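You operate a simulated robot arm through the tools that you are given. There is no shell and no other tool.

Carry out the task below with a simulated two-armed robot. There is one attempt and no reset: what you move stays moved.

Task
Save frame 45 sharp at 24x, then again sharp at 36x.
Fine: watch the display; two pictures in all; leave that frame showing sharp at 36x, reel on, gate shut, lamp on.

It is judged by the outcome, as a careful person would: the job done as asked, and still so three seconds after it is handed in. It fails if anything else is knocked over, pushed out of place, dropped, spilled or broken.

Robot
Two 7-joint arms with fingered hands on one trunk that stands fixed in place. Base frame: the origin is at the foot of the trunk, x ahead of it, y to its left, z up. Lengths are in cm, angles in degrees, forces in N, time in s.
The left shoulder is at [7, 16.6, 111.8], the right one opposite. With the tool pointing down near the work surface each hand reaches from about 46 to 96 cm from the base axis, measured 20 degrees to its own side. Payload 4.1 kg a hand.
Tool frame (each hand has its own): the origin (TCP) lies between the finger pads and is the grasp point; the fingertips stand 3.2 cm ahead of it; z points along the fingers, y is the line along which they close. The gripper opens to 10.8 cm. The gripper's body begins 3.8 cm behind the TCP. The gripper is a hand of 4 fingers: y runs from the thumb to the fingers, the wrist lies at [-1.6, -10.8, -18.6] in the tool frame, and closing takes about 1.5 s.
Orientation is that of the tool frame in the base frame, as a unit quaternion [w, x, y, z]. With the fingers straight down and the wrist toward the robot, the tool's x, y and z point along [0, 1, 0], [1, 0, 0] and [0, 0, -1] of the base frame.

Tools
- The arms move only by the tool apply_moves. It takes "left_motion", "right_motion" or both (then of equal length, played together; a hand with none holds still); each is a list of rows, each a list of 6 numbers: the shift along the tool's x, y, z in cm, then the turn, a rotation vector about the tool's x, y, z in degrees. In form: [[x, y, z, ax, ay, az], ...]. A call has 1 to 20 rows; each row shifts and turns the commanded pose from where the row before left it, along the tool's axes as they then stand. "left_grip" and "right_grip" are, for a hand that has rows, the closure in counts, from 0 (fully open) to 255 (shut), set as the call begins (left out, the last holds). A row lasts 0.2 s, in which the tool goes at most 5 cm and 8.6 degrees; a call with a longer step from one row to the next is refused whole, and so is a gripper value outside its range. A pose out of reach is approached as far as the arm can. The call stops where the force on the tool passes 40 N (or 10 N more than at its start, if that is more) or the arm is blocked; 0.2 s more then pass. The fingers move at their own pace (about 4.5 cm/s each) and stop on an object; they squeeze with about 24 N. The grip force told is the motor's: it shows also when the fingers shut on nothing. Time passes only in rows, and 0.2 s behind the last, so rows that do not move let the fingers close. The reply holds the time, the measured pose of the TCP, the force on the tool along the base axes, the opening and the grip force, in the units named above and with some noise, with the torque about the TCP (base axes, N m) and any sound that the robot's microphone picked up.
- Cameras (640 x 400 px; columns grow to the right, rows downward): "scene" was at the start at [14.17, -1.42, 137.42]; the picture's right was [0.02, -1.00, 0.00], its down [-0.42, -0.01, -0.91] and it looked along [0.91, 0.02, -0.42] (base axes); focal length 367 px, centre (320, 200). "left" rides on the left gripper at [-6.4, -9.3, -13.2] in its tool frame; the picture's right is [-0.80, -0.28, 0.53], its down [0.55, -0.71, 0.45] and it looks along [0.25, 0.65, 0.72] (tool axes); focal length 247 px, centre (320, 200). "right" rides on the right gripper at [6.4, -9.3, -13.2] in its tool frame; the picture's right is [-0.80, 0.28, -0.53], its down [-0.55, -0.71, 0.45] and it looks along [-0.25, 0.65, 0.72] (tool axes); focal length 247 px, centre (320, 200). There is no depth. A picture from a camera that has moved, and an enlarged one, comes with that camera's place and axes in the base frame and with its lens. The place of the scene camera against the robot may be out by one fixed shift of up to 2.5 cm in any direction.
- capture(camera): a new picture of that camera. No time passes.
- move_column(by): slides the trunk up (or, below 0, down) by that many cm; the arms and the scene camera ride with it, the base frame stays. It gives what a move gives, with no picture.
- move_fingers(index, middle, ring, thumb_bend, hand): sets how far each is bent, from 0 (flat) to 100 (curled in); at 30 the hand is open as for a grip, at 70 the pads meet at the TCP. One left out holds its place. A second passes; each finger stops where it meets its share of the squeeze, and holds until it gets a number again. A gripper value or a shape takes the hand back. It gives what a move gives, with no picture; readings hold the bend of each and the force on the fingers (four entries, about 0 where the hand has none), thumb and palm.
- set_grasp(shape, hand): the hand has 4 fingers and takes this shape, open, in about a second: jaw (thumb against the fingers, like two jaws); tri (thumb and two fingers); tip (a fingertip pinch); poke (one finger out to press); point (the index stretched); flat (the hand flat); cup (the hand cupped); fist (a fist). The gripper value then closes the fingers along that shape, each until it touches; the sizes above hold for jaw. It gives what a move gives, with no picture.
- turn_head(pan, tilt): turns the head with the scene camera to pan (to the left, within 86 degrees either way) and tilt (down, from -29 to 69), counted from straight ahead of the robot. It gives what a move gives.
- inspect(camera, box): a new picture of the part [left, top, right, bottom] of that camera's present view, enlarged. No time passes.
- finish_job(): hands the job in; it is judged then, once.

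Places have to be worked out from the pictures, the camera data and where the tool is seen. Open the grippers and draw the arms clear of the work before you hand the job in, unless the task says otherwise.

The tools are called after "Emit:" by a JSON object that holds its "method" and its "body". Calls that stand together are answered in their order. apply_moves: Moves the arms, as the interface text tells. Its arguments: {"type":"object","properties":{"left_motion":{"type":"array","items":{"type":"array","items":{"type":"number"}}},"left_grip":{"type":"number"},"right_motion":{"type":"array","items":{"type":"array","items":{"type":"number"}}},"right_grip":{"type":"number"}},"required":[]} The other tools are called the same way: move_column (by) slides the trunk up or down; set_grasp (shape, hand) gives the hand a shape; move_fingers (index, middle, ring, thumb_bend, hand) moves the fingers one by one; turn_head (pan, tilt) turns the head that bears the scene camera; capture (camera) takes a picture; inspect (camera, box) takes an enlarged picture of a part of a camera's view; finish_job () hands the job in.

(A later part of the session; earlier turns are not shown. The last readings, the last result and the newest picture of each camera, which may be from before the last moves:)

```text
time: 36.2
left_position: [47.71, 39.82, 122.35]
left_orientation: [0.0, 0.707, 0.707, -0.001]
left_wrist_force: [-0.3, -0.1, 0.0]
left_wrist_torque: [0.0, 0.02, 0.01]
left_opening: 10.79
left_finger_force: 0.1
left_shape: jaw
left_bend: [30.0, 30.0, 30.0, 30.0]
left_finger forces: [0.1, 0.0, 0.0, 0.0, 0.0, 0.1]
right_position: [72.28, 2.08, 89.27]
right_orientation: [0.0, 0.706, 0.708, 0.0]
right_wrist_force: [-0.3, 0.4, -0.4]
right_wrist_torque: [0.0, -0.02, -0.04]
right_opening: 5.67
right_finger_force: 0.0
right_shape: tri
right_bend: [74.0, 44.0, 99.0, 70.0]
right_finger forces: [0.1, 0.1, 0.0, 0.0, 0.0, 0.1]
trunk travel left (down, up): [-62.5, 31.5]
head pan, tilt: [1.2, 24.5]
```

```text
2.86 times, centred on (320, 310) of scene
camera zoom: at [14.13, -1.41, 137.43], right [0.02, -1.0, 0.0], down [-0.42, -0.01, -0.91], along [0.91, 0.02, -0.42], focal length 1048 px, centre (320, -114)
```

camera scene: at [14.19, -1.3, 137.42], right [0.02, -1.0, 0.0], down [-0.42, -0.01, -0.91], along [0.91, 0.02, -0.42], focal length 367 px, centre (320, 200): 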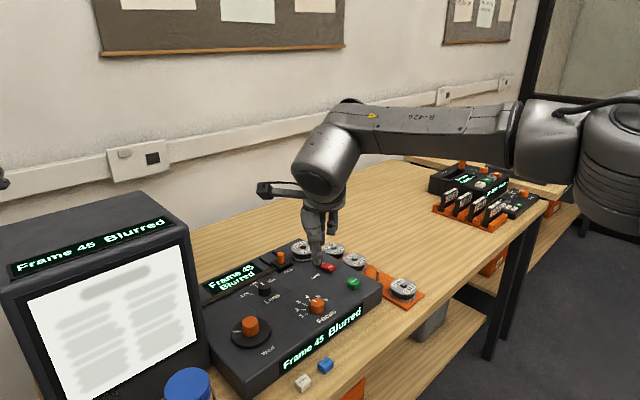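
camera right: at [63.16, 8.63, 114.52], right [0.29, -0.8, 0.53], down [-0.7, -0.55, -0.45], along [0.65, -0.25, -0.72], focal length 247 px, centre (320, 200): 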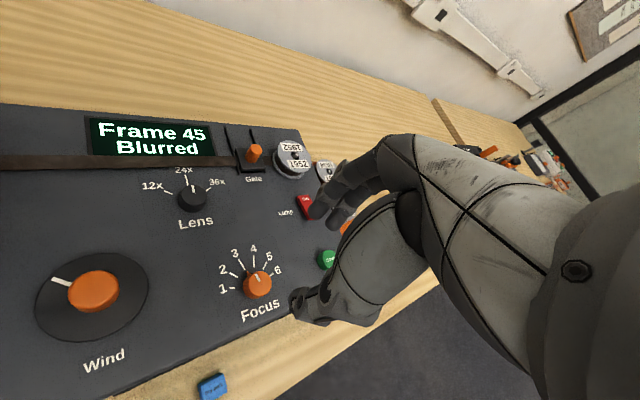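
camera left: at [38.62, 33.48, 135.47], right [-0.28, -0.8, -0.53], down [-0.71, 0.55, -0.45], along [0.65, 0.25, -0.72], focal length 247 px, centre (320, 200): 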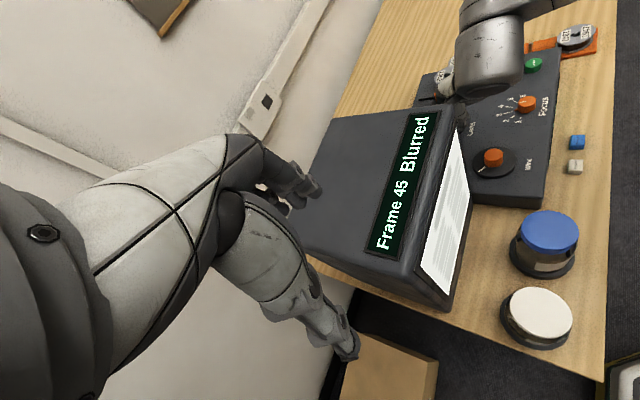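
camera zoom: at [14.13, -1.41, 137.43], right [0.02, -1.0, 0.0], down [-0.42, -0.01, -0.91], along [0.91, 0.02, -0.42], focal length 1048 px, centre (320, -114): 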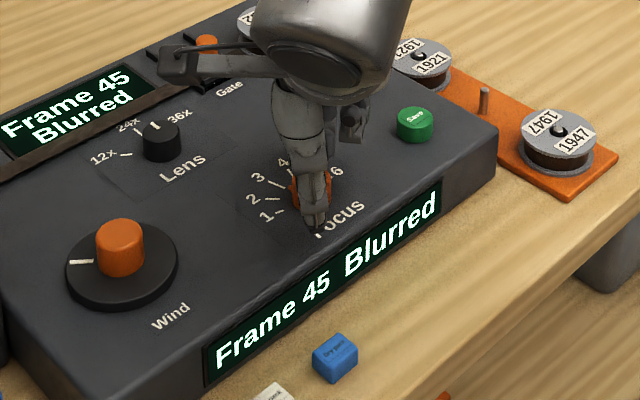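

The framing matches the lens grip, so I close fully on the Focus knob and test with a 10° clockwise turn.

Emit:
{"method": "apply_moves", "body": {"right_motion": [[0, 0, 0, 0, 0, 0], [0, 0, 0, 0, 0, 0], [0, 0, 0, 0, 0, 0], [0, 0, 0, 0, 0, 0], [0, 0, 0, 0, 0, 0], [0, 0, 0, 0, 0, 0], [0, 0, 0, 0, 0, 0], [0, 0, 0, 0, 0, 0]], "right_grip": 255}}

Emit:
{"method": "inspect", "body": {"camera": "scene", "box": [0, 200, 210, 400]}}

Emit:
{"method": "apply_moves", "body": {"right_motion": [[0, 0, 0, 0, 0, 5], [0, 0, 0, 0, 0, 5], [0, 0, 0, 0, 0, 0]]}}

Emit:
{"method": "inspect", "body": {"camera": "scene", "box": [0, 200, 210, 400]}}

Emit:
{"method": "inspect", "body": {"camera": "right", "box": [240, 170, 400, 330]}}

```text
time: 38.0
left_position: [47.83, 39.85, 122.22]
left_orientation: [-0.001, 0.707, 0.707, -0.001]
left_wrist_force: [0.2, 0.2, 0.5]
left_wrist_torque: [-0.01, 0.02, 0.0]
left_opening: 10.76
left_finger_force: 0.0
left_shape: jaw
left_bend: [30.0, 30.0, 30.0, 30.0]
left_finger forces: [0.0, 0.1, 0.1, 0.0, 0.1, 0.0]
right_position: [72.55, 2.06, 89.29]
right_orientation: [0.001, 0.706, 0.709, 0.0]
right_wrist_force: [-0.4, -0.7, -1.8]
right_wrist_torque: [0.02, 0.01, 0.02]
right_opening: 1.98
right_finger_force: 23.8
right_shape: tri
right_bend: [73.0, 58.0, 100.0, 74.0]
right_finger forces: [10.3, 10.3, 0.0, 0.0, 21.0, 0.0]
trunk travel left (down, up): [-62.5, 31.5]
head pan, tilt: [1.2, 24.5]
```

```text
2.00 times, centred on (105, 300) of scene
camera zoom: at [14.19, -1.41, 137.42], right [0.02, -1.0, 0.0], down [-0.42, -0.01, -0.91], along [0.91, 0.02, -0.42], focal length 733 px, centre (750, 0)
```

zoom: 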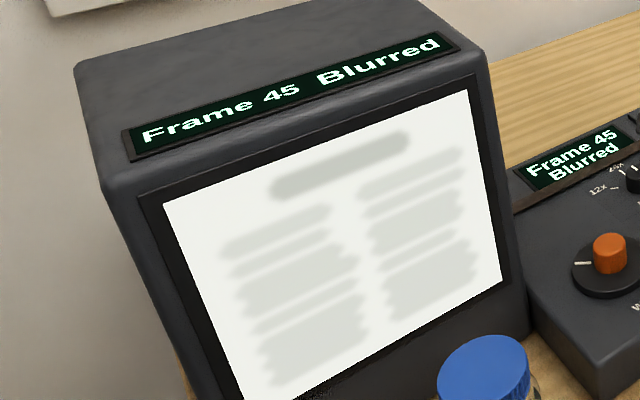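

```text
time: 38.8
left_position: [47.75, 39.86, 122.27]
left_orientation: [0.0, 0.707, 0.707, 0.0]
left_wrist_force: [0.4, -0.2, 0.5]
left_wrist_torque: [0.01, -0.03, 0.0]
left_opening: 10.75
left_finger_force: 0.1
left_shape: jaw
left_bend: [30.0, 30.0, 30.0, 30.0]
left_finger forces: [0.1, 0.0, 0.0, 0.0, 0.0, 0.0]
right_position: [72.47, 2.04, 89.35]
right_orientation: [0.0, 0.764, 0.645, -0.001]
right_wrist_force: [-3.4, 0.7, -3.6]
right_wrist_torque: [0.03, 0.11, 0.02]
right_opening: 1.98
right_finger_force: 24.1
right_shape: tri
right_bend: [73.0, 59.0, 100.0, 74.0]
right_finger forces: [9.9, 9.7, 0.0, 0.0, 22.6, 0.0]
trunk travel left (down, up): [-62.5, 31.5]
head pan, tilt: [1.2, 24.5]
```

```text
2.00 times, centred on (105, 300) of scene
camera zoom: at [14.18, -1.4, 137.42], right [0.02, -1.0, 0.0], down [-0.42, -0.01, -0.91], along [0.91, 0.02, -0.42], focal length 733 px, centre (750, 0)
```

zoom: 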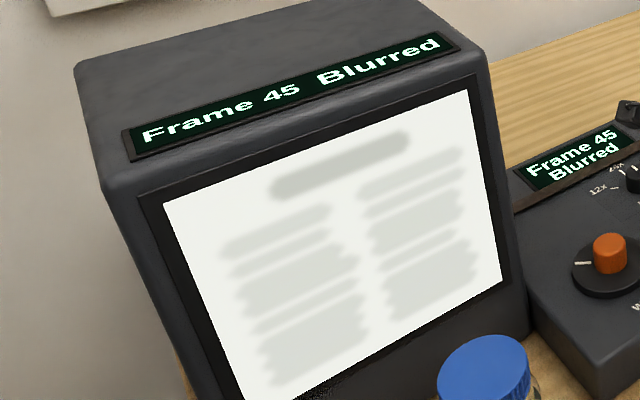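

```text
2.50 times, centred on (320, 250) of right
camera zoom: at [64.45, 9.96, 102.4], right [0.14, -0.83, 0.53], down [-0.79, -0.42, -0.45], along [0.6, -0.36, -0.72], focal length 617 px, centre (320, 75)
```

zoom: 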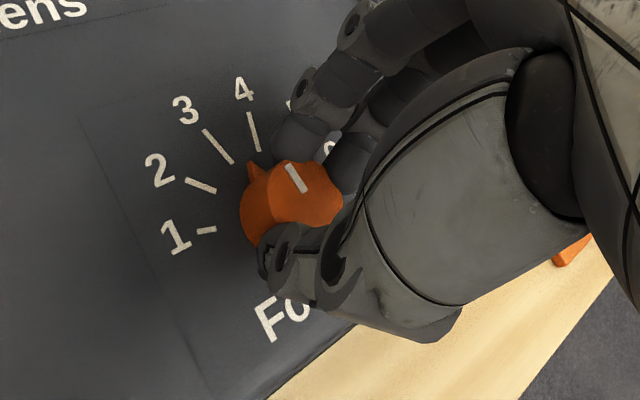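

The knob turns with the hand and the display still says Blurred, with the same degree of blur. I scan clockwise in 6° steps, watching the monitor's display each time.

Emit:
{"method": "apply_moves", "body": {"right_motion": [[0, 0, 0, 0, 0, 6], [0, 0, 0, 0, 0, 0]]}}

Emit:
{"method": "inspect", "body": {"camera": "scene", "box": [0, 200, 210, 400]}}

Emit:
{"method": "apply_moves", "body": {"right_motion": [[0, 0, 0, 0, 0, 6], [0, 0, 0, 0, 0, 0]]}}

Emit:
{"method": "inspect", "body": {"camera": "scene", "box": [0, 200, 210, 400]}}

Emit:
{"method": "inspect", "body": {"camera": "right", "box": [240, 170, 400, 330]}}

```text
time: 39.4
left_position: [47.85, 39.81, 122.2]
left_orientation: [0.0, 0.707, 0.707, 0.0]
left_wrist_force: [-0.6, -1.2, -0.2]
left_wrist_torque: [-0.01, 0.01, 0.01]
left_opening: 10.75
left_finger_force: 0.0
left_shape: jaw
left_bend: [30.0, 30.0, 30.0, 30.0]
left_finger forces: [0.1, 0.0, 0.1, 0.0, 0.0, 0.0]
right_position: [72.39, 2.13, 89.33]
right_orientation: [-0.001, 0.798, 0.603, -0.001]
right_wrist_force: [-5.6, 2.3, -6.4]
right_wrist_torque: [0.06, 0.17, 0.01]
right_opening: 1.92
right_finger_force: 24.1
right_shape: tri
right_bend: [73.0, 59.0, 100.0, 74.0]
right_finger forces: [9.4, 9.3, 0.0, 0.1, 24.2, 0.0]
trunk travel left (down, up): [-62.5, 31.5]
head pan, tilt: [1.2, 24.5]
```

```text
2.00 times, centred on (105, 300) of scene
camera zoom: at [14.18, -1.4, 137.42], right [0.02, -1.0, 0.0], down [-0.42, -0.01, -0.91], along [0.91, 0.02, -0.42], focal length 733 px, centre (750, 0)
```

zoom: 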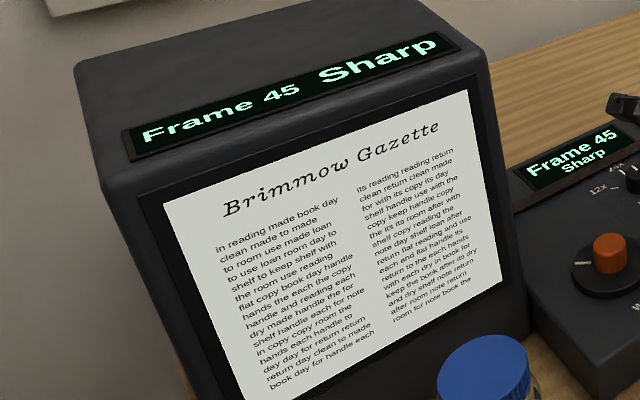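

```text
time: 40.0
left_position: [47.82, 39.76, 122.38]
left_orientation: [0.001, 0.707, 0.707, 0.0]
left_wrist_force: [-0.3, 1.1, -0.7]
left_wrist_torque: [0.02, -0.02, -0.01]
left_opening: 10.75
left_finger_force: 0.0
left_shape: jaw
left_bend: [30.0, 30.0, 30.0, 30.0]
left_finger forces: [0.1, 0.1, 0.0, 0.0, 0.1, 0.1]
right_position: [72.55, 2.01, 89.44]
right_orientation: [-0.001, 0.829, 0.56, 0.0]
right_wrist_force: [-4.6, 3.9, -8.8]
right_wrist_torque: [0.12, 0.18, 0.0]
right_opening: 1.92
right_finger_force: 24.3
right_shape: tri
right_bend: [73.0, 59.0, 100.0, 74.0]
right_finger forces: [9.5, 9.2, 0.0, 0.0, 24.3, 0.1]
trunk travel left (down, up): [-62.5, 31.5]
head pan, tilt: [1.2, 24.5]
```

```text
2.00 times, centred on (105, 300) of scene
camera zoom: at [14.21, -1.37, 137.41], right [0.02, -1.0, 0.0], down [-0.42, -0.01, -0.91], along [0.91, 0.02, -0.42], focal length 733 px, centre (750, 0)
```

zoom: 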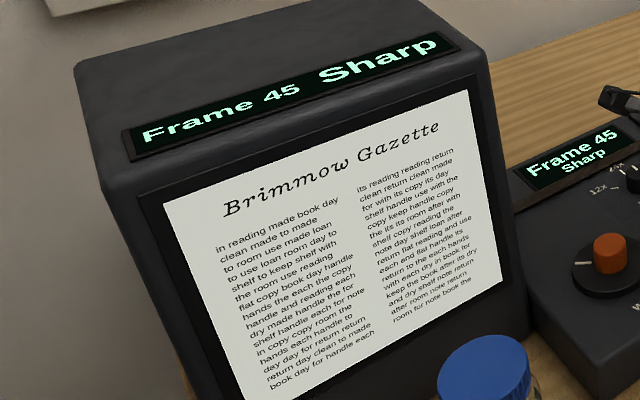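

```text
2.50 times, centred on (320, 250) of right
camera zoom: at [66.32, 11.49, 102.44], right [-0.03, -0.85, 0.53], down [-0.86, -0.25, -0.45], along [0.51, -0.47, -0.72], focal length 617 px, centre (320, 75)
```

zoom: 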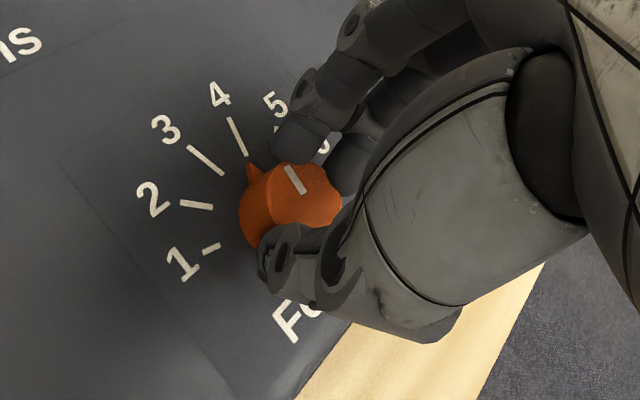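

Sharp at 16° and still sharp at 22°, with the pointer on 4. I release the knob here and lift, then verify that it stays "Frame 45 Sharp" at 24x.

Emit:
{"method": "apply_moves", "body": {"right_motion": [[0, 0, 0, 0, 0, 0], [0, 0, 0, 0, 0, 0], [0, 0, 0, 0, 0, 0], [0, 0, 0, 0, 0, 0], [0, 0, -4, 0, 0, 0], [0, 0, -4, 0, 0, 0], [0, 0, -4, 0, 0, 0], [0, 0, 0, 0, 0, 0]], "right_grip": 120}}

Emit:
{"method": "capture", "body": {"camera": "scene"}}

Emit:
{"method": "capture", "body": {"camera": "right"}}

Emit:
{"method": "inspect", "body": {"camera": "scene", "box": [240, 240, 400, 380]}}

```text
time: 41.8
left_position: [47.9, 39.76, 122.19]
left_orientation: [0.001, 0.707, 0.707, 0.0]
left_wrist_force: [0.1, -0.2, 0.3]
left_wrist_torque: [-0.01, 0.02, -0.04]
left_opening: 10.78
left_finger_force: 0.1
left_shape: jaw
left_bend: [30.0, 30.0, 30.0, 30.0]
left_finger forces: [0.0, 0.1, 0.0, 0.0, 0.1, 0.1]
right_position: [72.74, 1.89, 101.47]
right_orientation: [-0.001, 0.828, 0.561, 0.0]
right_wrist_force: [-0.2, 0.2, -0.6]
right_wrist_torque: [0.01, 0.02, -0.01]
right_opening: 5.69
right_finger_force: 0.1
right_shape: tri
right_bend: [74.0, 44.0, 99.0, 70.0]
right_finger forces: [0.1, 0.1, 0.1, 0.1, 0.0, 0.1]
trunk travel left (down, up): [-62.5, 31.5]
head pan, tilt: [1.2, 24.5]
```

```text
taken
camera scene: at [14.22, -1.41, 137.42], right [0.02, -1.0, 0.0], down [-0.42, -0.01, -0.91], along [0.91, 0.02, -0.42], focal length 367 px, centre (320, 200)
```

scene: 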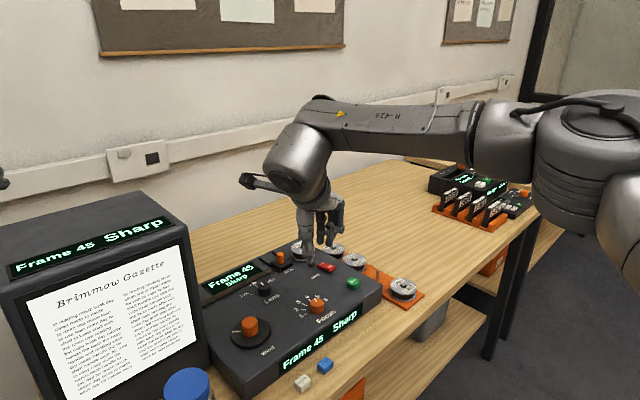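

```text
taken
camera right: at [66.56, 11.28, 114.55], right [-0.03, -0.85, 0.53], down [-0.86, -0.25, -0.45], along [0.51, -0.47, -0.72], focal length 247 px, centre (320, 200)
```

right: 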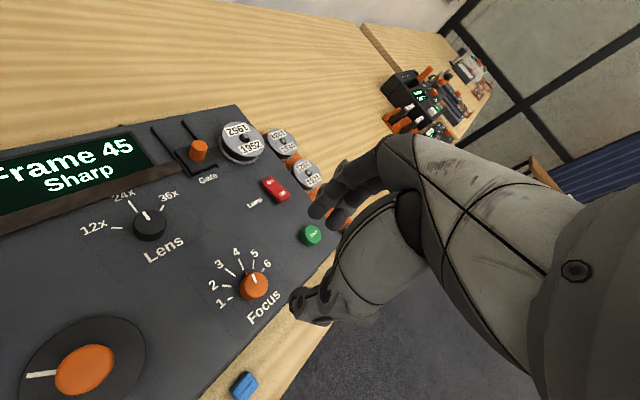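

```text
2.86 times, centred on (320, 310) of scene
camera zoom: at [14.22, -1.41, 137.42], right [0.02, -1.0, 0.0], down [-0.42, -0.01, -0.91], along [0.91, 0.02, -0.42], focal length 1048 px, centre (320, -114)
```

zoom: 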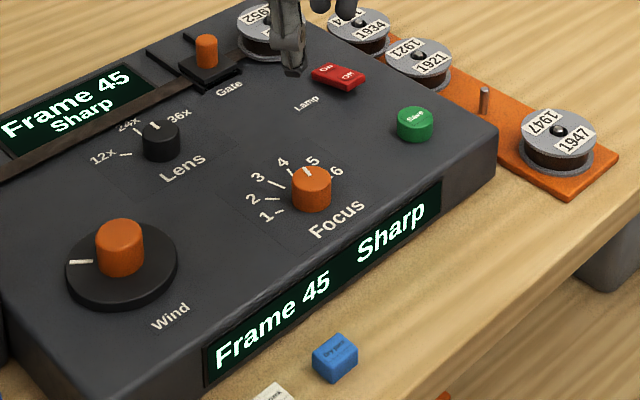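

"Frame 45 Sharp" holds at 24x with the hand away, so it is time for the first save. I turn the hand back to yaw 0, move above the Save button and set the poke shape.

Emit:
{"method": "apply_moves", "body": {"right_motion": [[0, 0, 0, 0, 0, -7.3], [0, 0, 0, 0, 0, -7.3], [0, 0, 0, 0, 0, -7.3], [-4, 4, 0, 0, 0, 0], [-3.7, 3.7, 0, 0, 0, 0], [0, 0, 0, 0, 0, 0]]}}

Emit:
{"method": "set_grasp", "body": {"hand": "right", "shape": "poke"}}

Emit:
{"method": "capture", "body": {"camera": "scene"}}

Emit:
{"method": "capture", "body": {"camera": "right"}}

Emit:
{"method": "inspect", "body": {"camera": "scene", "box": [270, 150, 430, 310]}}

```text
refused: row 4 steps farther than a row can; nothing moved
```

```text
time: 42.7
left_position: [47.66, 39.87, 122.37]
left_orientation: [0.0, 0.707, 0.707, -0.001]
left_wrist_force: [0.4, 0.3, 0.3]
left_wrist_torque: [-0.01, 0.0, 0.04]
left_opening: 10.78
left_finger_force: 0.1
left_shape: jaw
left_bend: [30.0, 30.0, 30.0, 30.0]
left_finger forces: [0.0, 0.0, 0.1, 0.1, 0.1, 0.0]
right_position: [72.69, 1.91, 101.43]
right_orientation: [-0.001, 0.828, 0.561, 0.001]
right_wrist_force: [0.1, -0.8, -0.4]
right_wrist_torque: [0.03, 0.01, 0.0]
right_opening: 0.0
right_finger_force: 0.1
right_shape: poke
right_bend: [70.0, 70.0, 99.0, 100.0]
right_finger forces: [0.1, 0.1, 0.0, 0.0, 0.0, 0.0]
trunk travel left (down, up): [-62.5, 31.5]
head pan, tilt: [1.2, 24.5]
```

```text
taken
camera scene: at [14.16, -1.41, 137.42], right [0.02, -1.0, 0.0], down [-0.42, -0.01, -0.91], along [0.91, 0.02, -0.42], focal length 367 px, centre (320, 200)
```

scene: 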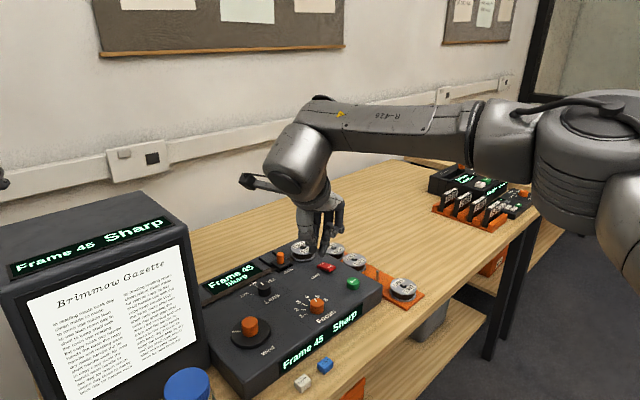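

```text
taken
camera right: at [66.52, 11.29, 114.53], right [-0.03, -0.85, 0.53], down [-0.86, -0.25, -0.45], along [0.51, -0.47, -0.72], focal length 247 px, centre (320, 200)
```

right: 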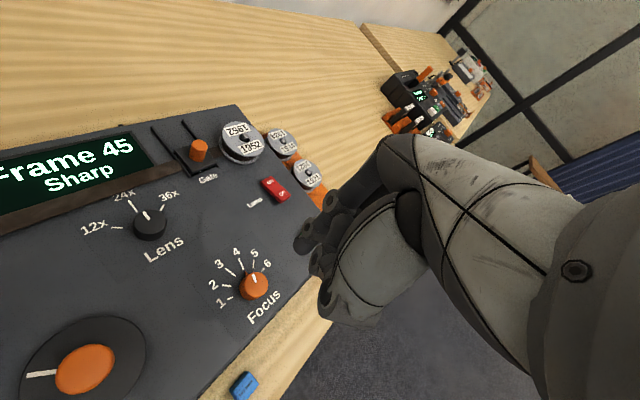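

```text
2.50 times, centred on (350, 230) of scene
camera zoom: at [14.16, -1.41, 137.42], right [0.02, -1.0, 0.0], down [-0.42, -0.01, -0.91], along [0.91, 0.02, -0.42], focal length 917 px, centre (245, 125)
```

zoom: 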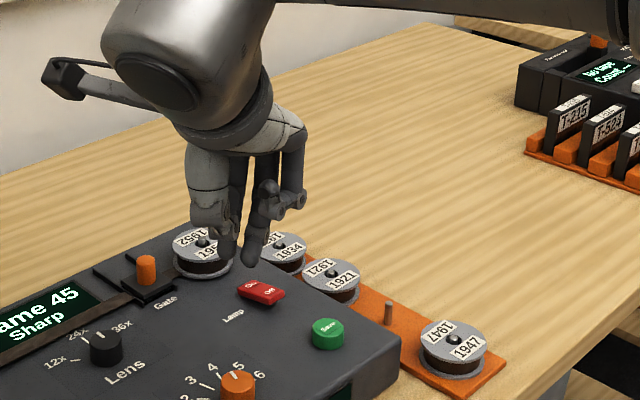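

The move was refused (diagonal step too long) and only the hand shape changed: two fingers stick out near the TCP axis. I redo the move in shorter rows.

Emit:
{"method": "apply_moves", "body": {"right_motion": [[0, 0, 0, 0, 0, -7.3], [0, 0, 0, 0, 0, -7.3], [0, 0, 0, 0, 0, -7.3], [-2.6, 2.6, 0, 0, 0, 0], [-2.6, 2.6, 0, 0, 0, 0], [-2.5, 2.6, 0, 0, 0, 0], [0, 0, 0, 0, 0, 0]]}}

Emit:
{"method": "capture", "body": {"camera": "right"}}

Emit:
{"method": "inspect", "body": {"camera": "right", "box": [220, 170, 380, 330]}}

Emit:
{"method": "inspect", "body": {"camera": "scene", "box": [290, 170, 430, 310]}}

```text
time: 44.3
left_position: [47.79, 39.76, 122.36]
left_orientation: [0.0, 0.708, 0.707, 0.0]
left_wrist_force: [-0.5, 1.0, -0.3]
left_wrist_torque: [0.01, -0.02, 0.02]
left_opening: 10.78
left_finger_force: 0.0
left_shape: jaw
left_bend: [30.0, 30.0, 30.0, 30.0]
left_finger forces: [0.1, 0.1, 0.0, 0.0, 0.0, 0.0]
right_position: [80.51, -5.85, 101.3]
right_orientation: [0.0, 0.706, 0.708, 0.0]
right_wrist_force: [-1.3, 0.1, 0.9]
right_wrist_torque: [0.0, 0.0, -0.02]
right_opening: 0.0
right_finger_force: 0.1
right_shape: poke
right_bend: [70.0, 70.0, 99.0, 100.0]
right_finger forces: [0.1, 0.0, 0.0, 0.0, 0.1, 0.0]
trunk travel left (down, up): [-62.5, 31.5]
head pan, tilt: [1.2, 24.5]
```

```text
taken
camera right: at [71.23, 0.54, 114.48], right [0.28, -0.8, 0.53], down [-0.7, -0.55, -0.45], along [0.65, -0.25, -0.72], focal length 247 px, centre (320, 200)
```

right: 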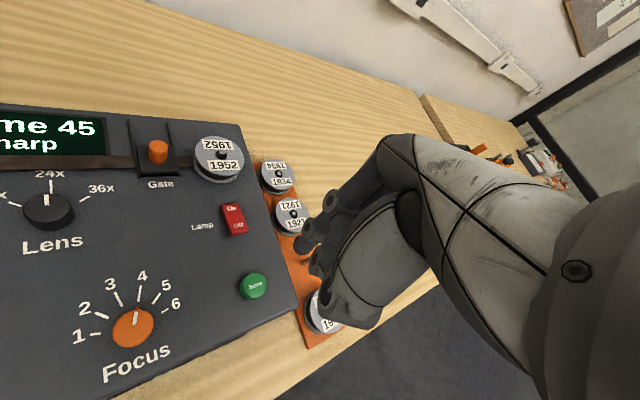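

```text
2.50 times, centred on (300, 250) of right
camera zoom: at [71.23, 0.54, 114.48], right [0.28, -0.8, 0.53], down [-0.7, -0.55, -0.45], along [0.65, -0.25, -0.72], focal length 617 px, centre (370, 75)
```

zoom: 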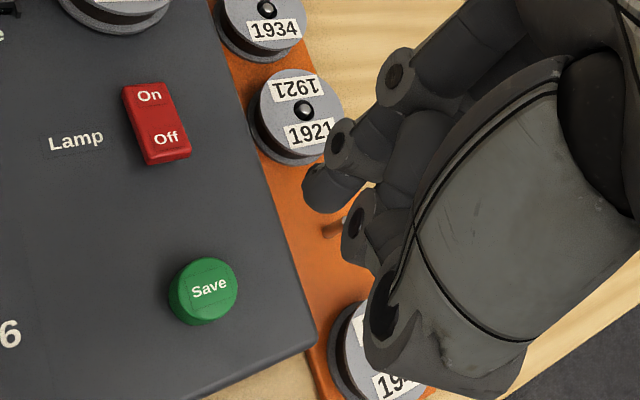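

```text
2.86 times, centred on (360, 240) of scene
camera zoom: at [14.13, -1.36, 137.43], right [0.02, -1.0, 0.0], down [-0.42, -0.01, -0.91], along [0.91, 0.02, -0.42], focal length 1048 px, centre (206, 86)
```

zoom: 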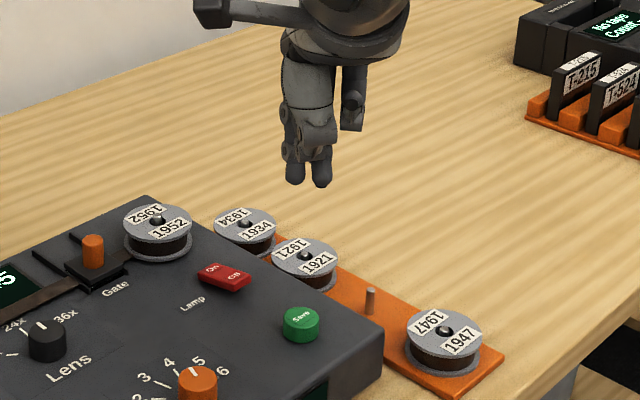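

The button is directly under the TCP axis (within about 0.1 cm) and the two fingertips straddle it by ±0.9 cm at about 3 cm below the TCP. I lower in stages toward the button top at z≈86.

Emit:
{"method": "apply_moves", "body": {"right_motion": [[0, 0, 4, 0, 0, 0], [0, 0, 4, 0, 0, 0], [0, 0, 2.5, 0, 0, 0], [0, 0, 0, 0, 0, 0]]}}

Emit:
{"method": "inspect", "body": {"camera": "right", "box": [220, 170, 380, 330]}}

Emit:
{"method": "inspect", "body": {"camera": "scene", "box": [290, 210, 430, 350]}}

```text
time: 45.3
left_position: [47.83, 39.91, 122.32]
left_orientation: [0.0, 0.707, 0.708, 0.0]
left_wrist_force: [0.9, -0.9, -0.2]
left_wrist_torque: [0.0, -0.04, 0.02]
left_opening: 10.77
left_finger_force: 0.1
left_shape: jaw
left_bend: [30.0, 30.0, 30.0, 30.0]
left_finger forces: [0.0, 0.0, 0.0, 0.0, 0.0, 0.0]
right_position: [80.48, -5.81, 90.84]
right_orientation: [-0.001, 0.706, 0.708, 0.0]
right_wrist_force: [0.6, -0.3, 0.2]
right_wrist_torque: [0.03, 0.0, 0.01]
right_opening: 0.0
right_finger_force: 0.0
right_shape: poke
right_bend: [70.0, 70.0, 99.0, 100.0]
right_finger forces: [0.0, 0.0, 0.0, 0.1, 0.0, 0.0]
trunk travel left (down, up): [-62.5, 31.5]
head pan, tilt: [1.2, 24.5]
```

```text
2.50 times, centred on (300, 250) of right
camera zoom: at [71.19, 0.59, 104.05], right [0.29, -0.8, 0.53], down [-0.7, -0.55, -0.45], along [0.65, -0.25, -0.72], focal length 617 px, centre (370, 75)
```

zoom: 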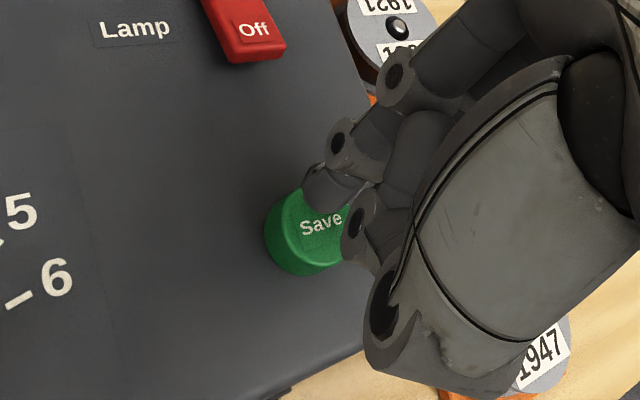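

```text
2.86 times, centred on (360, 280) of scene
camera zoom: at [14.15, -1.4, 137.42], right [0.02, -1.0, 0.0], down [-0.42, -0.01, -0.91], along [0.91, 0.02, -0.42], focal length 1048 px, centre (206, -29)
```

zoom: 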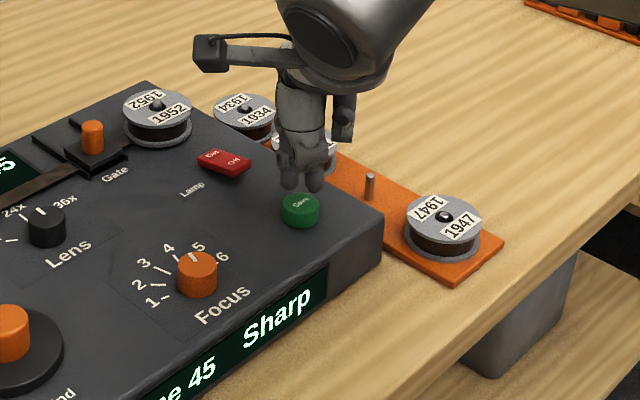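

The fingertips are centred above the button. I lower in small steps and watch the force and display.

Emit:
{"method": "apply_moves", "body": {"right_motion": [[0, 0, 0.6, 0, 0, 0], [0, 0, 0.4, 0, 0, 0], [0, 0, 0.3, 0, 0, 0], [0, 0, 0, 0, 0, 0]]}}

Emit:
{"method": "inspect", "body": {"camera": "scene", "box": [290, 210, 430, 350]}}

```text
time: 46.3
left_position: [47.77, 39.86, 122.26]
left_orientation: [0.001, 0.707, 0.707, 0.0]
left_wrist_force: [0.8, 0.1, 0.7]
left_wrist_torque: [0.01, 0.02, -0.02]
left_opening: 10.76
left_finger_force: 0.0
left_shape: jaw
left_bend: [30.0, 30.0, 30.0, 30.0]
left_finger forces: [0.1, 0.0, 0.0, 0.1, 0.0, 0.0]
right_position: [80.42, -5.77, 89.56]
right_orientation: [0.0, 0.706, 0.708, 0.0]
right_wrist_force: [0.6, 0.2, 2.2]
right_wrist_torque: [-0.01, -0.02, 0.01]
right_opening: 0.0
right_finger_force: 0.1
right_shape: poke
right_bend: [70.0, 70.0, 99.0, 100.0]
right_finger forces: [0.0, 1.1, 0.0, 0.0, 0.1, 0.0]
trunk travel left (down, up): [-62.5, 31.5]
head pan, tilt: [1.2, 24.5]
```

```text
2.86 times, centred on (360, 280) of scene
camera zoom: at [14.15, -1.41, 137.43], right [0.02, -1.0, 0.0], down [-0.42, -0.01, -0.91], along [0.91, 0.02, -0.42], focal length 1048 px, centre (206, -29)
```

zoom: 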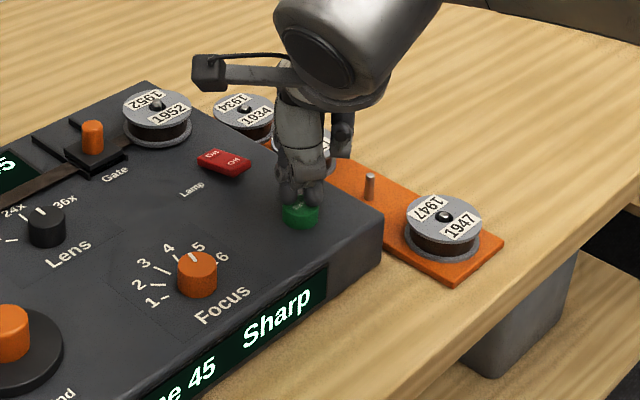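

First contact: 2 N on the wrist. I press another 0.2 cm and look at the display.

Emit:
{"method": "apply_moves", "body": {"right_motion": [[0, 0, 0.2, 0, 0, 0], [0, 0, 0, 0, 0, 0]]}}

Emit:
{"method": "inspect", "body": {"camera": "scene", "box": [270, 210, 430, 370]}}

```text
time: 46.9
left_position: [47.79, 39.79, 122.37]
left_orientation: [0.0, 0.707, 0.707, 0.0]
left_wrist_force: [0.1, 0.3, -0.6]
left_wrist_torque: [0.01, -0.01, 0.04]
left_opening: 10.75
left_finger_force: 0.1
left_shape: jaw
left_bend: [30.0, 30.0, 30.0, 30.0]
left_finger forces: [0.0, 0.0, 0.1, 0.1, 0.1, 0.0]
right_position: [80.38, -5.76, 89.49]
right_orientation: [0.0, 0.706, 0.708, 0.0]
right_wrist_force: [1.2, -0.9, 1.5]
right_wrist_torque: [-0.03, -0.01, 0.06]
right_opening: 0.01
right_finger_force: 0.0
right_shape: poke
right_bend: [70.0, 70.0, 99.0, 100.0]
right_finger forces: [0.0, 1.9, 0.1, 0.0, 0.0, 0.0]
trunk travel left (down, up): [-62.5, 31.5]
head pan, tilt: [1.2, 24.5]
heard: click
```

```text
2.50 times, centred on (350, 290) of scene
camera zoom: at [14.15, -1.41, 137.43], right [0.02, -1.0, 0.0], down [-0.42, -0.01, -0.91], along [0.91, 0.02, -0.42], focal length 917 px, centre (245, -25)
```

zoom: 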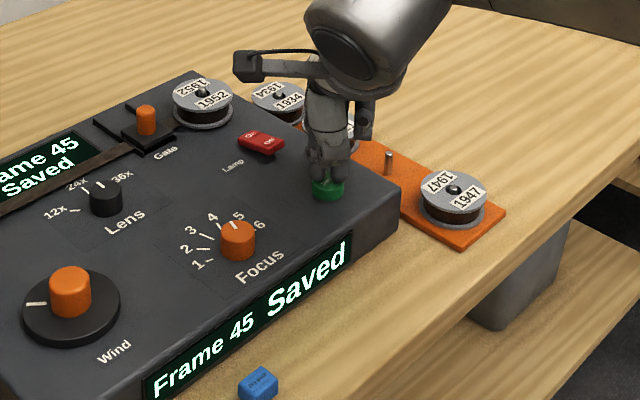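

A click was heard and the display says "Frame 45 Saved": the first picture is taken. I lift straight off the button.

Emit:
{"method": "apply_moves", "body": {"right_motion": [[0, 0, -2, 0, 0, 0], [0, 0, -4, 0, 0, 0], [0, 0, -4, 0, 0, 0], [0, 0, -2, 0, 0, 0], [0, 0, 0, 0, 0, 0]]}}

Emit:
{"method": "set_grasp", "body": {"hand": "right", "shape": "tri"}}

Emit:
{"method": "capture", "body": {"camera": "scene"}}

Emit:
{"method": "inspect", "body": {"camera": "scene", "box": [190, 210, 400, 370]}}

```text
time: 48.1
left_position: [47.87, 39.79, 122.37]
left_orientation: [0.0, 0.707, 0.707, 0.0]
left_wrist_force: [0.7, 0.1, -0.1]
left_wrist_torque: [0.04, -0.02, 0.0]
left_opening: 10.78
left_finger_force: 0.1
left_shape: jaw
left_bend: [30.0, 30.0, 30.0, 30.0]
left_finger forces: [0.0, 0.0, 0.0, 0.0, 0.0, 0.0]
right_position: [80.61, -5.62, 101.48]
right_orientation: [0.0, 0.707, 0.708, 0.0]
right_wrist_force: [0.0, -0.4, -0.5]
right_wrist_torque: [-0.05, 0.01, -0.01]
right_opening: 0.0
right_finger_force: 0.0
right_shape: poke
right_bend: [70.0, 70.0, 99.0, 100.0]
right_finger forces: [0.0, 0.0, 0.0, 0.1, 0.0, 0.0]
trunk travel left (down, up): [-62.5, 31.5]
head pan, tilt: [1.2, 24.5]
```

```text
time: 49.0
left_position: [47.85, 39.74, 122.23]
left_orientation: [0.001, 0.708, 0.707, 0.0]
left_wrist_force: [-0.3, -1.2, 1.3]
left_wrist_torque: [0.01, 0.02, 0.01]
left_opening: 10.78
left_finger_force: 0.1
left_shape: jaw
left_bend: [30.0, 30.0, 30.0, 30.0]
left_finger forces: [0.0, 0.0, 0.1, 0.0, 0.0, 0.0]
right_position: [80.43, -5.58, 101.51]
right_orientation: [0.0, 0.706, 0.708, 0.001]
right_wrist_force: [-0.4, 0.5, -0.5]
right_wrist_torque: [0.0, -0.01, 0.0]
right_opening: 10.81
right_finger_force: 0.0
right_shape: tri
right_bend: [30.0, 30.0, 99.0, 30.0]
right_finger forces: [0.0, 0.0, 0.0, 0.1, 0.0, 0.0]
trunk travel left (down, up): [-62.5, 31.5]
head pan, tilt: [1.2, 24.5]
```

```text
taken
camera scene: at [14.17, -1.41, 137.42], right [0.02, -1.0, 0.0], down [-0.42, -0.01, -0.91], along [0.91, 0.02, -0.42], focal length 367 px, centre (320, 200)
```

scene: 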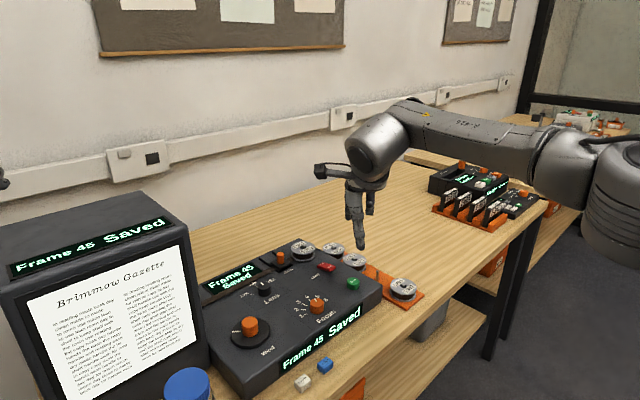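

```text
2.50 times, centred on (295, 290) of scene
camera zoom: at [14.17, -1.41, 137.42], right [0.02, -1.0, 0.0], down [-0.42, -0.01, -0.91], along [0.91, 0.02, -0.42], focal length 917 px, centre (382, -25)
```

zoom: 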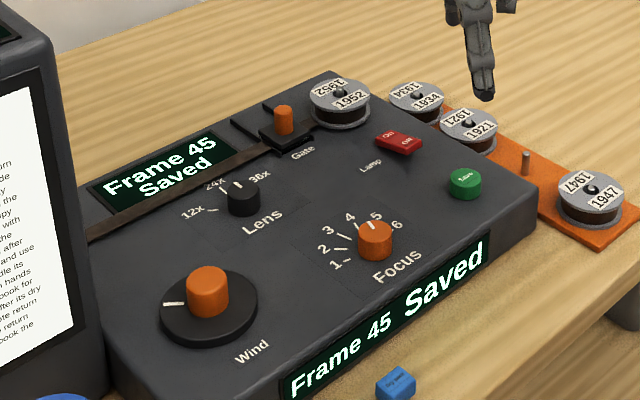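

The picture is saved at 24x. Now back to the lens knob for 36x: I move above (77.45, 13.35) and turn the hand to about -32°.

Emit:
{"method": "apply_moves", "body": {"right_motion": [[3.81, -0.61, 0, 0, 0, 0], [3.81, -0.61, 0, 0, 0, 0], [3.81, -0.61, 0, 0, 0, 0], [3.81, -0.61, 0, 0, 0, 0], [3.81, -0.61, 0, 0, 0, 0], [0, 0, 0, 0, 0, -8], [0, 0, 0, 0, 0, -8], [0, 0, 0, 0, 0, -8], [0, 0, 0, 0, 0, -8], [0, 0, 4, 0, 0, 0], [0, 0, 4, 0, 0, 0], [0, 0, 2.5, 0, 0, 0], [0, 0, 0, 0, 0, 0]], "right_grip": 130}}

Emit:
{"method": "inspect", "body": {"camera": "right", "box": [240, 170, 400, 330]}}

Emit:
{"method": "inspect", "body": {"camera": "scene", "box": [190, 210, 400, 370]}}

```text
time: 51.8
left_position: [47.63, 39.82, 122.24]
left_orientation: [0.0, 0.708, 0.706, -0.001]
left_wrist_force: [-0.5, 0.3, -0.6]
left_wrist_torque: [0.01, -0.03, 0.0]
left_opening: 10.79
left_finger_force: 0.1
left_shape: jaw
left_bend: [30.0, 30.0, 30.0, 30.0]
left_finger forces: [0.0, 0.0, 0.0, 0.1, 0.0, 0.0]
right_position: [77.15, 13.4, 90.91]
right_orientation: [0.0, 0.484, 0.875, 0.0]
right_wrist_force: [0.4, 0.8, -0.7]
right_wrist_torque: [0.04, -0.02, 0.02]
right_opening: 5.33
right_finger_force: 0.0
right_shape: tri
right_bend: [74.0, 45.0, 99.0, 71.0]
right_finger forces: [0.1, 0.0, 0.1, 0.0, 0.0, 0.0]
trunk travel left (down, up): [-62.5, 31.5]
head pan, tilt: [1.2, 24.5]
```

```text
2.50 times, centred on (320, 250) of right
camera zoom: at [65.87, 13.85, 103.97], right [0.66, -0.52, 0.53], down [-0.31, -0.84, -0.45], along [0.68, 0.13, -0.72], focal length 617 px, centre (320, 75)
```

zoom: 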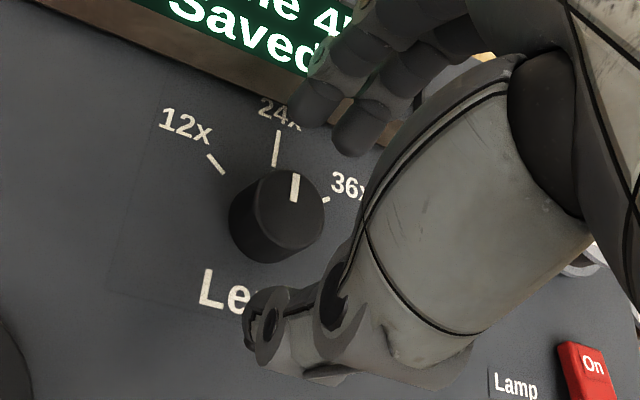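

```text
2.50 times, centred on (295, 290) of scene
camera zoom: at [14.14, -1.41, 137.43], right [0.02, -1.0, 0.0], down [-0.42, -0.01, -0.91], along [0.91, 0.02, -0.42], focal length 917 px, centre (382, -25)
```

zoom: 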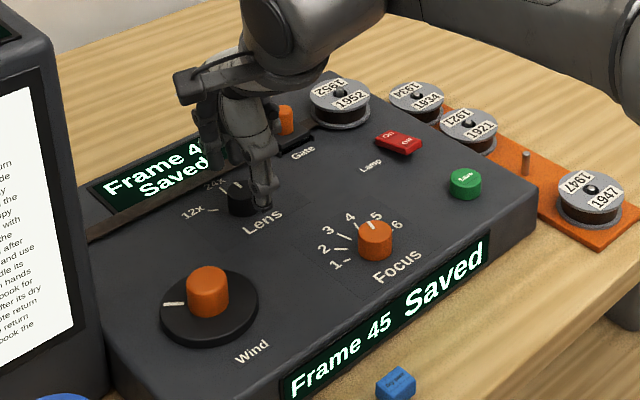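

The hand is about 0.3 cm short in x compared with the first lens grip. I correct that, lower to z≈89.45, and grip the knob.

Emit:
{"method": "apply_moves", "body": {"right_motion": [[-0.16, 0.25, 0.7, 0, 0, 0], [0, 0, 0.75, 0, 0, 0], [0, 0, 0, 0, 0, 0], [0, 0, 0, 0, 0, 0]]}}

Emit:
{"method": "apply_moves", "body": {"right_motion": [[0, 0, 0, 0, 0, 0], [0, 0, 0, 0, 0, 0], [0, 0, 0, 0, 0, 0], [0, 0, 0, 0, 0, 0], [0, 0, 0, 0, 0, 0], [0, 0, 0, 0, 0, 0], [0, 0, 0, 0, 0, 0]], "right_grip": 255}}

Emit:
{"method": "inspect", "body": {"camera": "right", "box": [240, 170, 400, 330]}}

Emit:
{"method": "inspect", "body": {"camera": "scene", "box": [190, 210, 400, 370]}}

```text
time: 52.8
left_position: [47.72, 39.84, 122.32]
left_orientation: [-0.001, 0.707, 0.707, 0.0]
left_wrist_force: [0.7, 0.3, 0.3]
left_wrist_torque: [-0.02, 0.0, 0.0]
left_opening: 10.79
left_finger_force: 0.2
left_shape: jaw
left_bend: [30.0, 30.0, 30.0, 30.0]
left_finger forces: [0.0, 0.1, 0.0, 0.1, 0.0, 0.1]
right_position: [77.49, 13.32, 89.3]
right_orientation: [0.0, 0.484, 0.875, 0.0]
right_wrist_force: [0.5, 1.4, 0.2]
right_wrist_torque: [-0.01, 0.02, 0.0]
right_opening: 5.32
right_finger_force: 0.1
right_shape: tri
right_bend: [74.0, 45.0, 99.0, 71.0]
right_finger forces: [0.0, 0.1, 0.0, 0.0, 0.1, 0.1]
trunk travel left (down, up): [-62.5, 31.5]
head pan, tilt: [1.2, 24.5]
```

```text
time: 54.4
left_position: [47.75, 39.8, 122.29]
left_orientation: [0.0, 0.707, 0.707, 0.0]
left_wrist_force: [-0.1, -0.4, -0.1]
left_wrist_torque: [0.0, 0.0, 0.01]
left_opening: 10.78
left_finger_force: 0.0
left_shape: jaw
left_bend: [30.0, 30.0, 30.0, 30.0]
left_finger forces: [0.0, 0.0, 0.1, 0.0, 0.0, 0.1]
right_position: [77.47, 13.34, 89.4]
right_orientation: [0.001, 0.484, 0.875, 0.0]
right_wrist_force: [-1.0, -0.5, -0.7]
right_wrist_torque: [-0.04, 0.05, 0.0]
right_opening: 1.94
right_finger_force: 24.2
right_shape: tri
right_bend: [73.0, 58.0, 100.0, 74.0]
right_finger forces: [10.2, 9.7, 0.0, 0.1, 21.0, 0.0]
trunk travel left (down, up): [-62.5, 31.5]
head pan, tilt: [1.2, 24.5]
```

```text
2.50 times, centred on (320, 250) of right
camera zoom: at [66.24, 13.84, 102.5], right [0.66, -0.53, 0.53], down [-0.31, -0.84, -0.45], along [0.68, 0.13, -0.72], focal length 617 px, centre (320, 75)
```

zoom: 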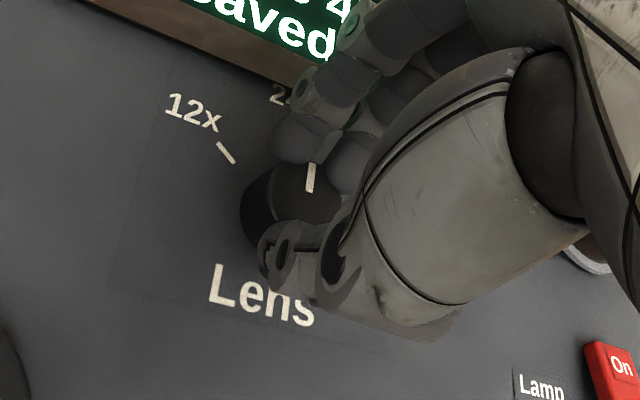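

```text
2.50 times, centred on (295, 290) of scene
camera zoom: at [14.16, -1.42, 137.42], right [0.02, -1.0, 0.0], down [-0.42, -0.01, -0.91], along [0.91, 0.02, -0.42], focal length 917 px, centre (382, -25)
```

zoom: 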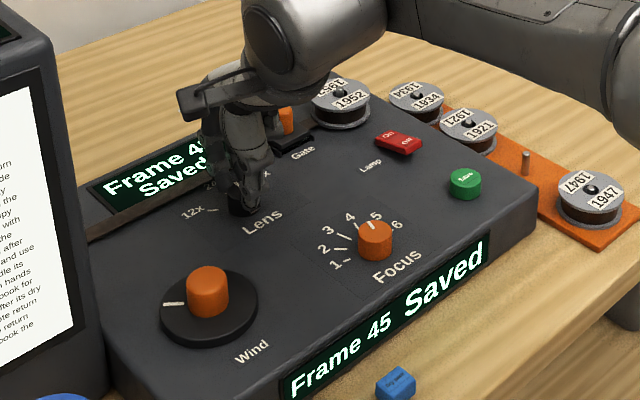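

Gripped evenly. I turn clockwise 30°, then 24° more, checking in between.

Emit:
{"method": "apply_moves", "body": {"right_motion": [[0, 0, 0, 0, 0, 5], [0, 0, 0, 0, 0, 5], [0, 0, 0, 0, 0, 5], [0, 0, 0, 0, 0, 5], [0, 0, 0, 0, 0, 5], [0, 0, 0, 0, 0, 5], [0, 0, 0, 0, 0, 0]]}}

Emit:
{"method": "inspect", "body": {"camera": "scene", "box": [190, 210, 400, 370]}}

Emit:
{"method": "apply_moves", "body": {"right_motion": [[0, 0, 0, 0, 0, 5], [0, 0, 0, 0, 0, 5], [0, 0, 0, 0, 0, 5], [0, 0, 0, 0, 0, 5], [0, 0, 0, 0, 0, 4], [0, 0, 0, 0, 0, 0]]}}

Emit:
{"method": "inspect", "body": {"camera": "right", "box": [240, 170, 400, 330]}}

Emit:
{"method": "inspect", "body": {"camera": "scene", "box": [190, 210, 400, 370]}}

```text
time: 56.0
left_position: [47.78, 39.9, 122.24]
left_orientation: [0.001, 0.707, 0.707, 0.001]
left_wrist_force: [0.9, 0.1, -0.2]
left_wrist_torque: [0.02, -0.04, -0.02]
left_opening: 10.76
left_finger_force: 0.0
left_shape: jaw
left_bend: [30.0, 30.0, 30.0, 30.0]
left_finger forces: [0.0, 0.1, 0.1, 0.0, 0.0, 0.1]
right_position: [77.59, 13.51, 89.4]
right_orientation: [0.0, 0.694, 0.72, 0.001]
right_wrist_force: [-5.0, 2.5, -2.7]
right_wrist_torque: [0.11, 0.14, -0.02]
right_opening: 1.88
right_finger_force: 24.6
right_shape: tri
right_bend: [73.0, 59.0, 100.0, 74.0]
right_finger forces: [9.8, 8.2, 0.1, 0.0, 21.8, 0.0]
trunk travel left (down, up): [-62.5, 31.5]
head pan, tilt: [1.2, 24.5]
```

```text
2.50 times, centred on (295, 290) of scene
camera zoom: at [14.15, -1.35, 137.42], right [0.02, -1.0, 0.0], down [-0.42, -0.01, -0.91], along [0.91, 0.02, -0.42], focal length 917 px, centre (382, -25)
```

zoom: 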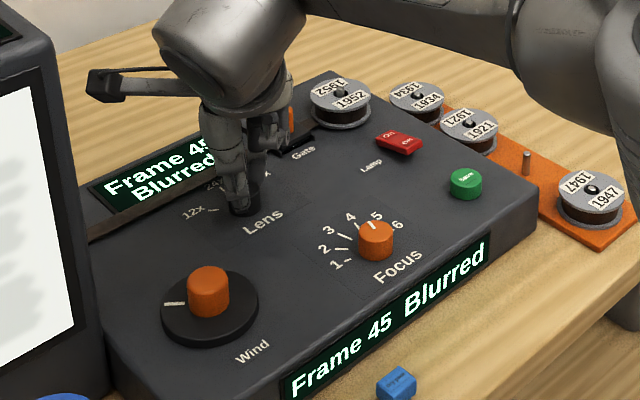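

```text
time: 57.4
left_position: [47.66, 39.89, 122.24]
left_orientation: [0.001, 0.707, 0.707, -0.001]
left_wrist_force: [0.3, 0.2, -0.8]
left_wrist_torque: [0.01, -0.02, 0.02]
left_opening: 10.78
left_finger_force: 0.1
left_shape: jaw
left_bend: [30.0, 30.0, 30.0, 30.0]
left_finger forces: [0.0, 0.0, 0.0, 0.0, 0.0, 0.0]
right_position: [77.53, 13.59, 89.44]
right_orientation: [0.0, 0.828, 0.56, 0.0]
right_wrist_force: [0.1, 10.8, 1.6]
right_wrist_torque: [0.32, 0.04, 0.04]
right_opening: 1.87
right_finger_force: 23.5
right_shape: tri
right_bend: [73.0, 59.0, 100.0, 74.0]
right_finger forces: [12.2, 8.4, 0.0, 0.0, 22.9, 0.1]
trunk travel left (down, up): [-62.5, 31.5]
head pan, tilt: [1.2, 24.5]
```

```text
2.50 times, centred on (320, 250) of right
camera zoom: at [71.36, 22.94, 102.56], right [-0.03, -0.85, 0.53], down [-0.86, -0.25, -0.45], along [0.51, -0.47, -0.72], focal length 617 px, centre (320, 75)
```

zoom: 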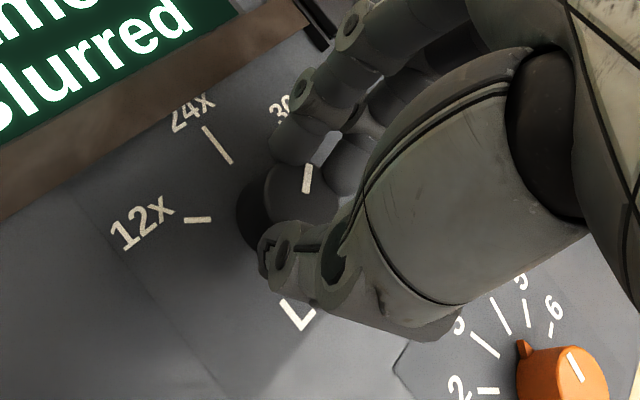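

```text
2.50 times, centred on (295, 290) of scene
camera zoom: at [14.14, -1.24, 137.43], right [0.02, -1.0, 0.0], down [-0.42, -0.01, -0.91], along [0.91, 0.02, -0.42], focal length 917 px, centre (382, -25)
```

zoom: 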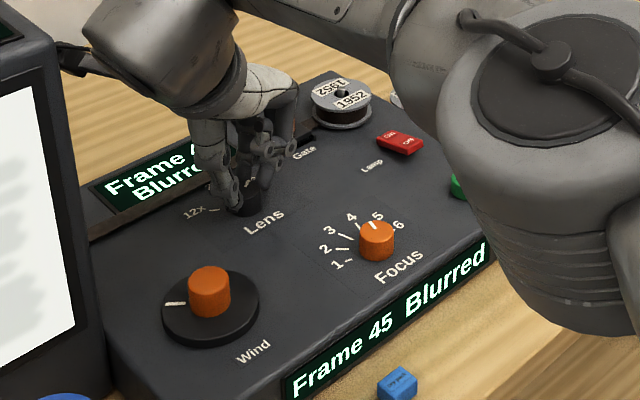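

The knob turned with the hand and the display shows Blurred at the new lens. I release, lift, and check the pointer against the 36x tick.

Emit:
{"method": "apply_moves", "body": {"right_motion": [[0, 0, 0, 0, 0, 0], [0, 0, 0, 0, 0, 0], [0, 0, 0, 0, 0, 0], [0, 0, 0, 0, 0, 0], [0, 0, -4, 0, 0, 0], [0, 0, -4, 0, 0, 0], [0, 0, -4, 0, 0, 0], [0, 0, 0, 0, 0, 0]], "right_grip": 120}}

Emit:
{"method": "inspect", "body": {"camera": "right", "box": [200, 235, 300, 315]}}

Emit:
{"method": "inspect", "body": {"camera": "scene", "box": [240, 260, 340, 330]}}

Emit:
{"method": "capture", "body": {"camera": "scene"}}

```text
time: 59.2
left_position: [47.82, 39.85, 122.28]
left_orientation: [0.0, 0.708, 0.707, -0.001]
left_wrist_force: [-1.0, 0.7, -0.3]
left_wrist_torque: [0.01, 0.06, 0.05]
left_opening: 10.78
left_finger_force: 0.1
left_shape: jaw
left_bend: [30.0, 30.0, 30.0, 30.0]
left_finger forces: [0.1, 0.0, 0.0, 0.0, 0.0, 0.0]
right_position: [77.49, 13.06, 101.4]
right_orientation: [0.0, 0.828, 0.56, 0.0]
right_wrist_force: [-0.5, -0.7, 0.2]
right_wrist_torque: [0.0, 0.02, 0.0]
right_opening: 5.69
right_finger_force: 0.0
right_shape: tri
right_bend: [74.0, 44.0, 99.0, 70.0]
right_finger forces: [0.0, 0.1, 0.0, 0.0, 0.0, 0.0]
trunk travel left (down, up): [-62.5, 31.5]
head pan, tilt: [1.2, 24.5]
```

```text
5.00 times, centred on (250, 275) of right
camera zoom: at [71.34, 22.51, 114.43], right [-0.03, -0.85, 0.53], down [-0.86, -0.25, -0.45], along [0.51, -0.47, -0.72], focal length 1235 px, centre (670, -175)
```

zoom: 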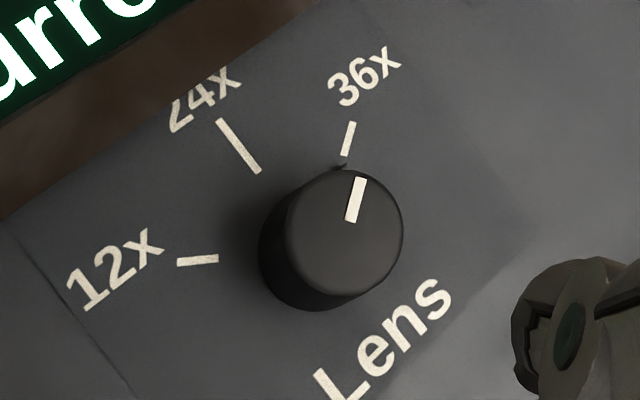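

```text
5.71 times, centred on (290, 295) of scene
camera zoom: at [14.21, -1.38, 137.42], right [0.02, -1.0, 0.0], down [-0.42, -0.01, -0.91], along [0.91, 0.02, -0.42], focal length 2096 px, centre (491, -343)
```

zoom: 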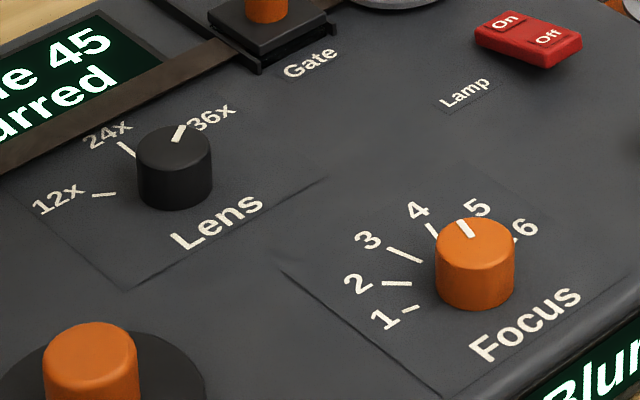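

```text
taken
camera scene: at [14.21, -1.38, 137.42], right [0.02, -1.0, 0.0], down [-0.42, -0.01, -0.91], along [0.91, 0.02, -0.42], focal length 367 px, centre (320, 200)
```

scene: 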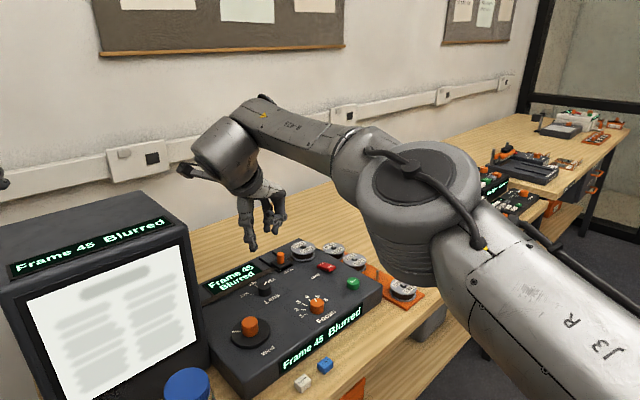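

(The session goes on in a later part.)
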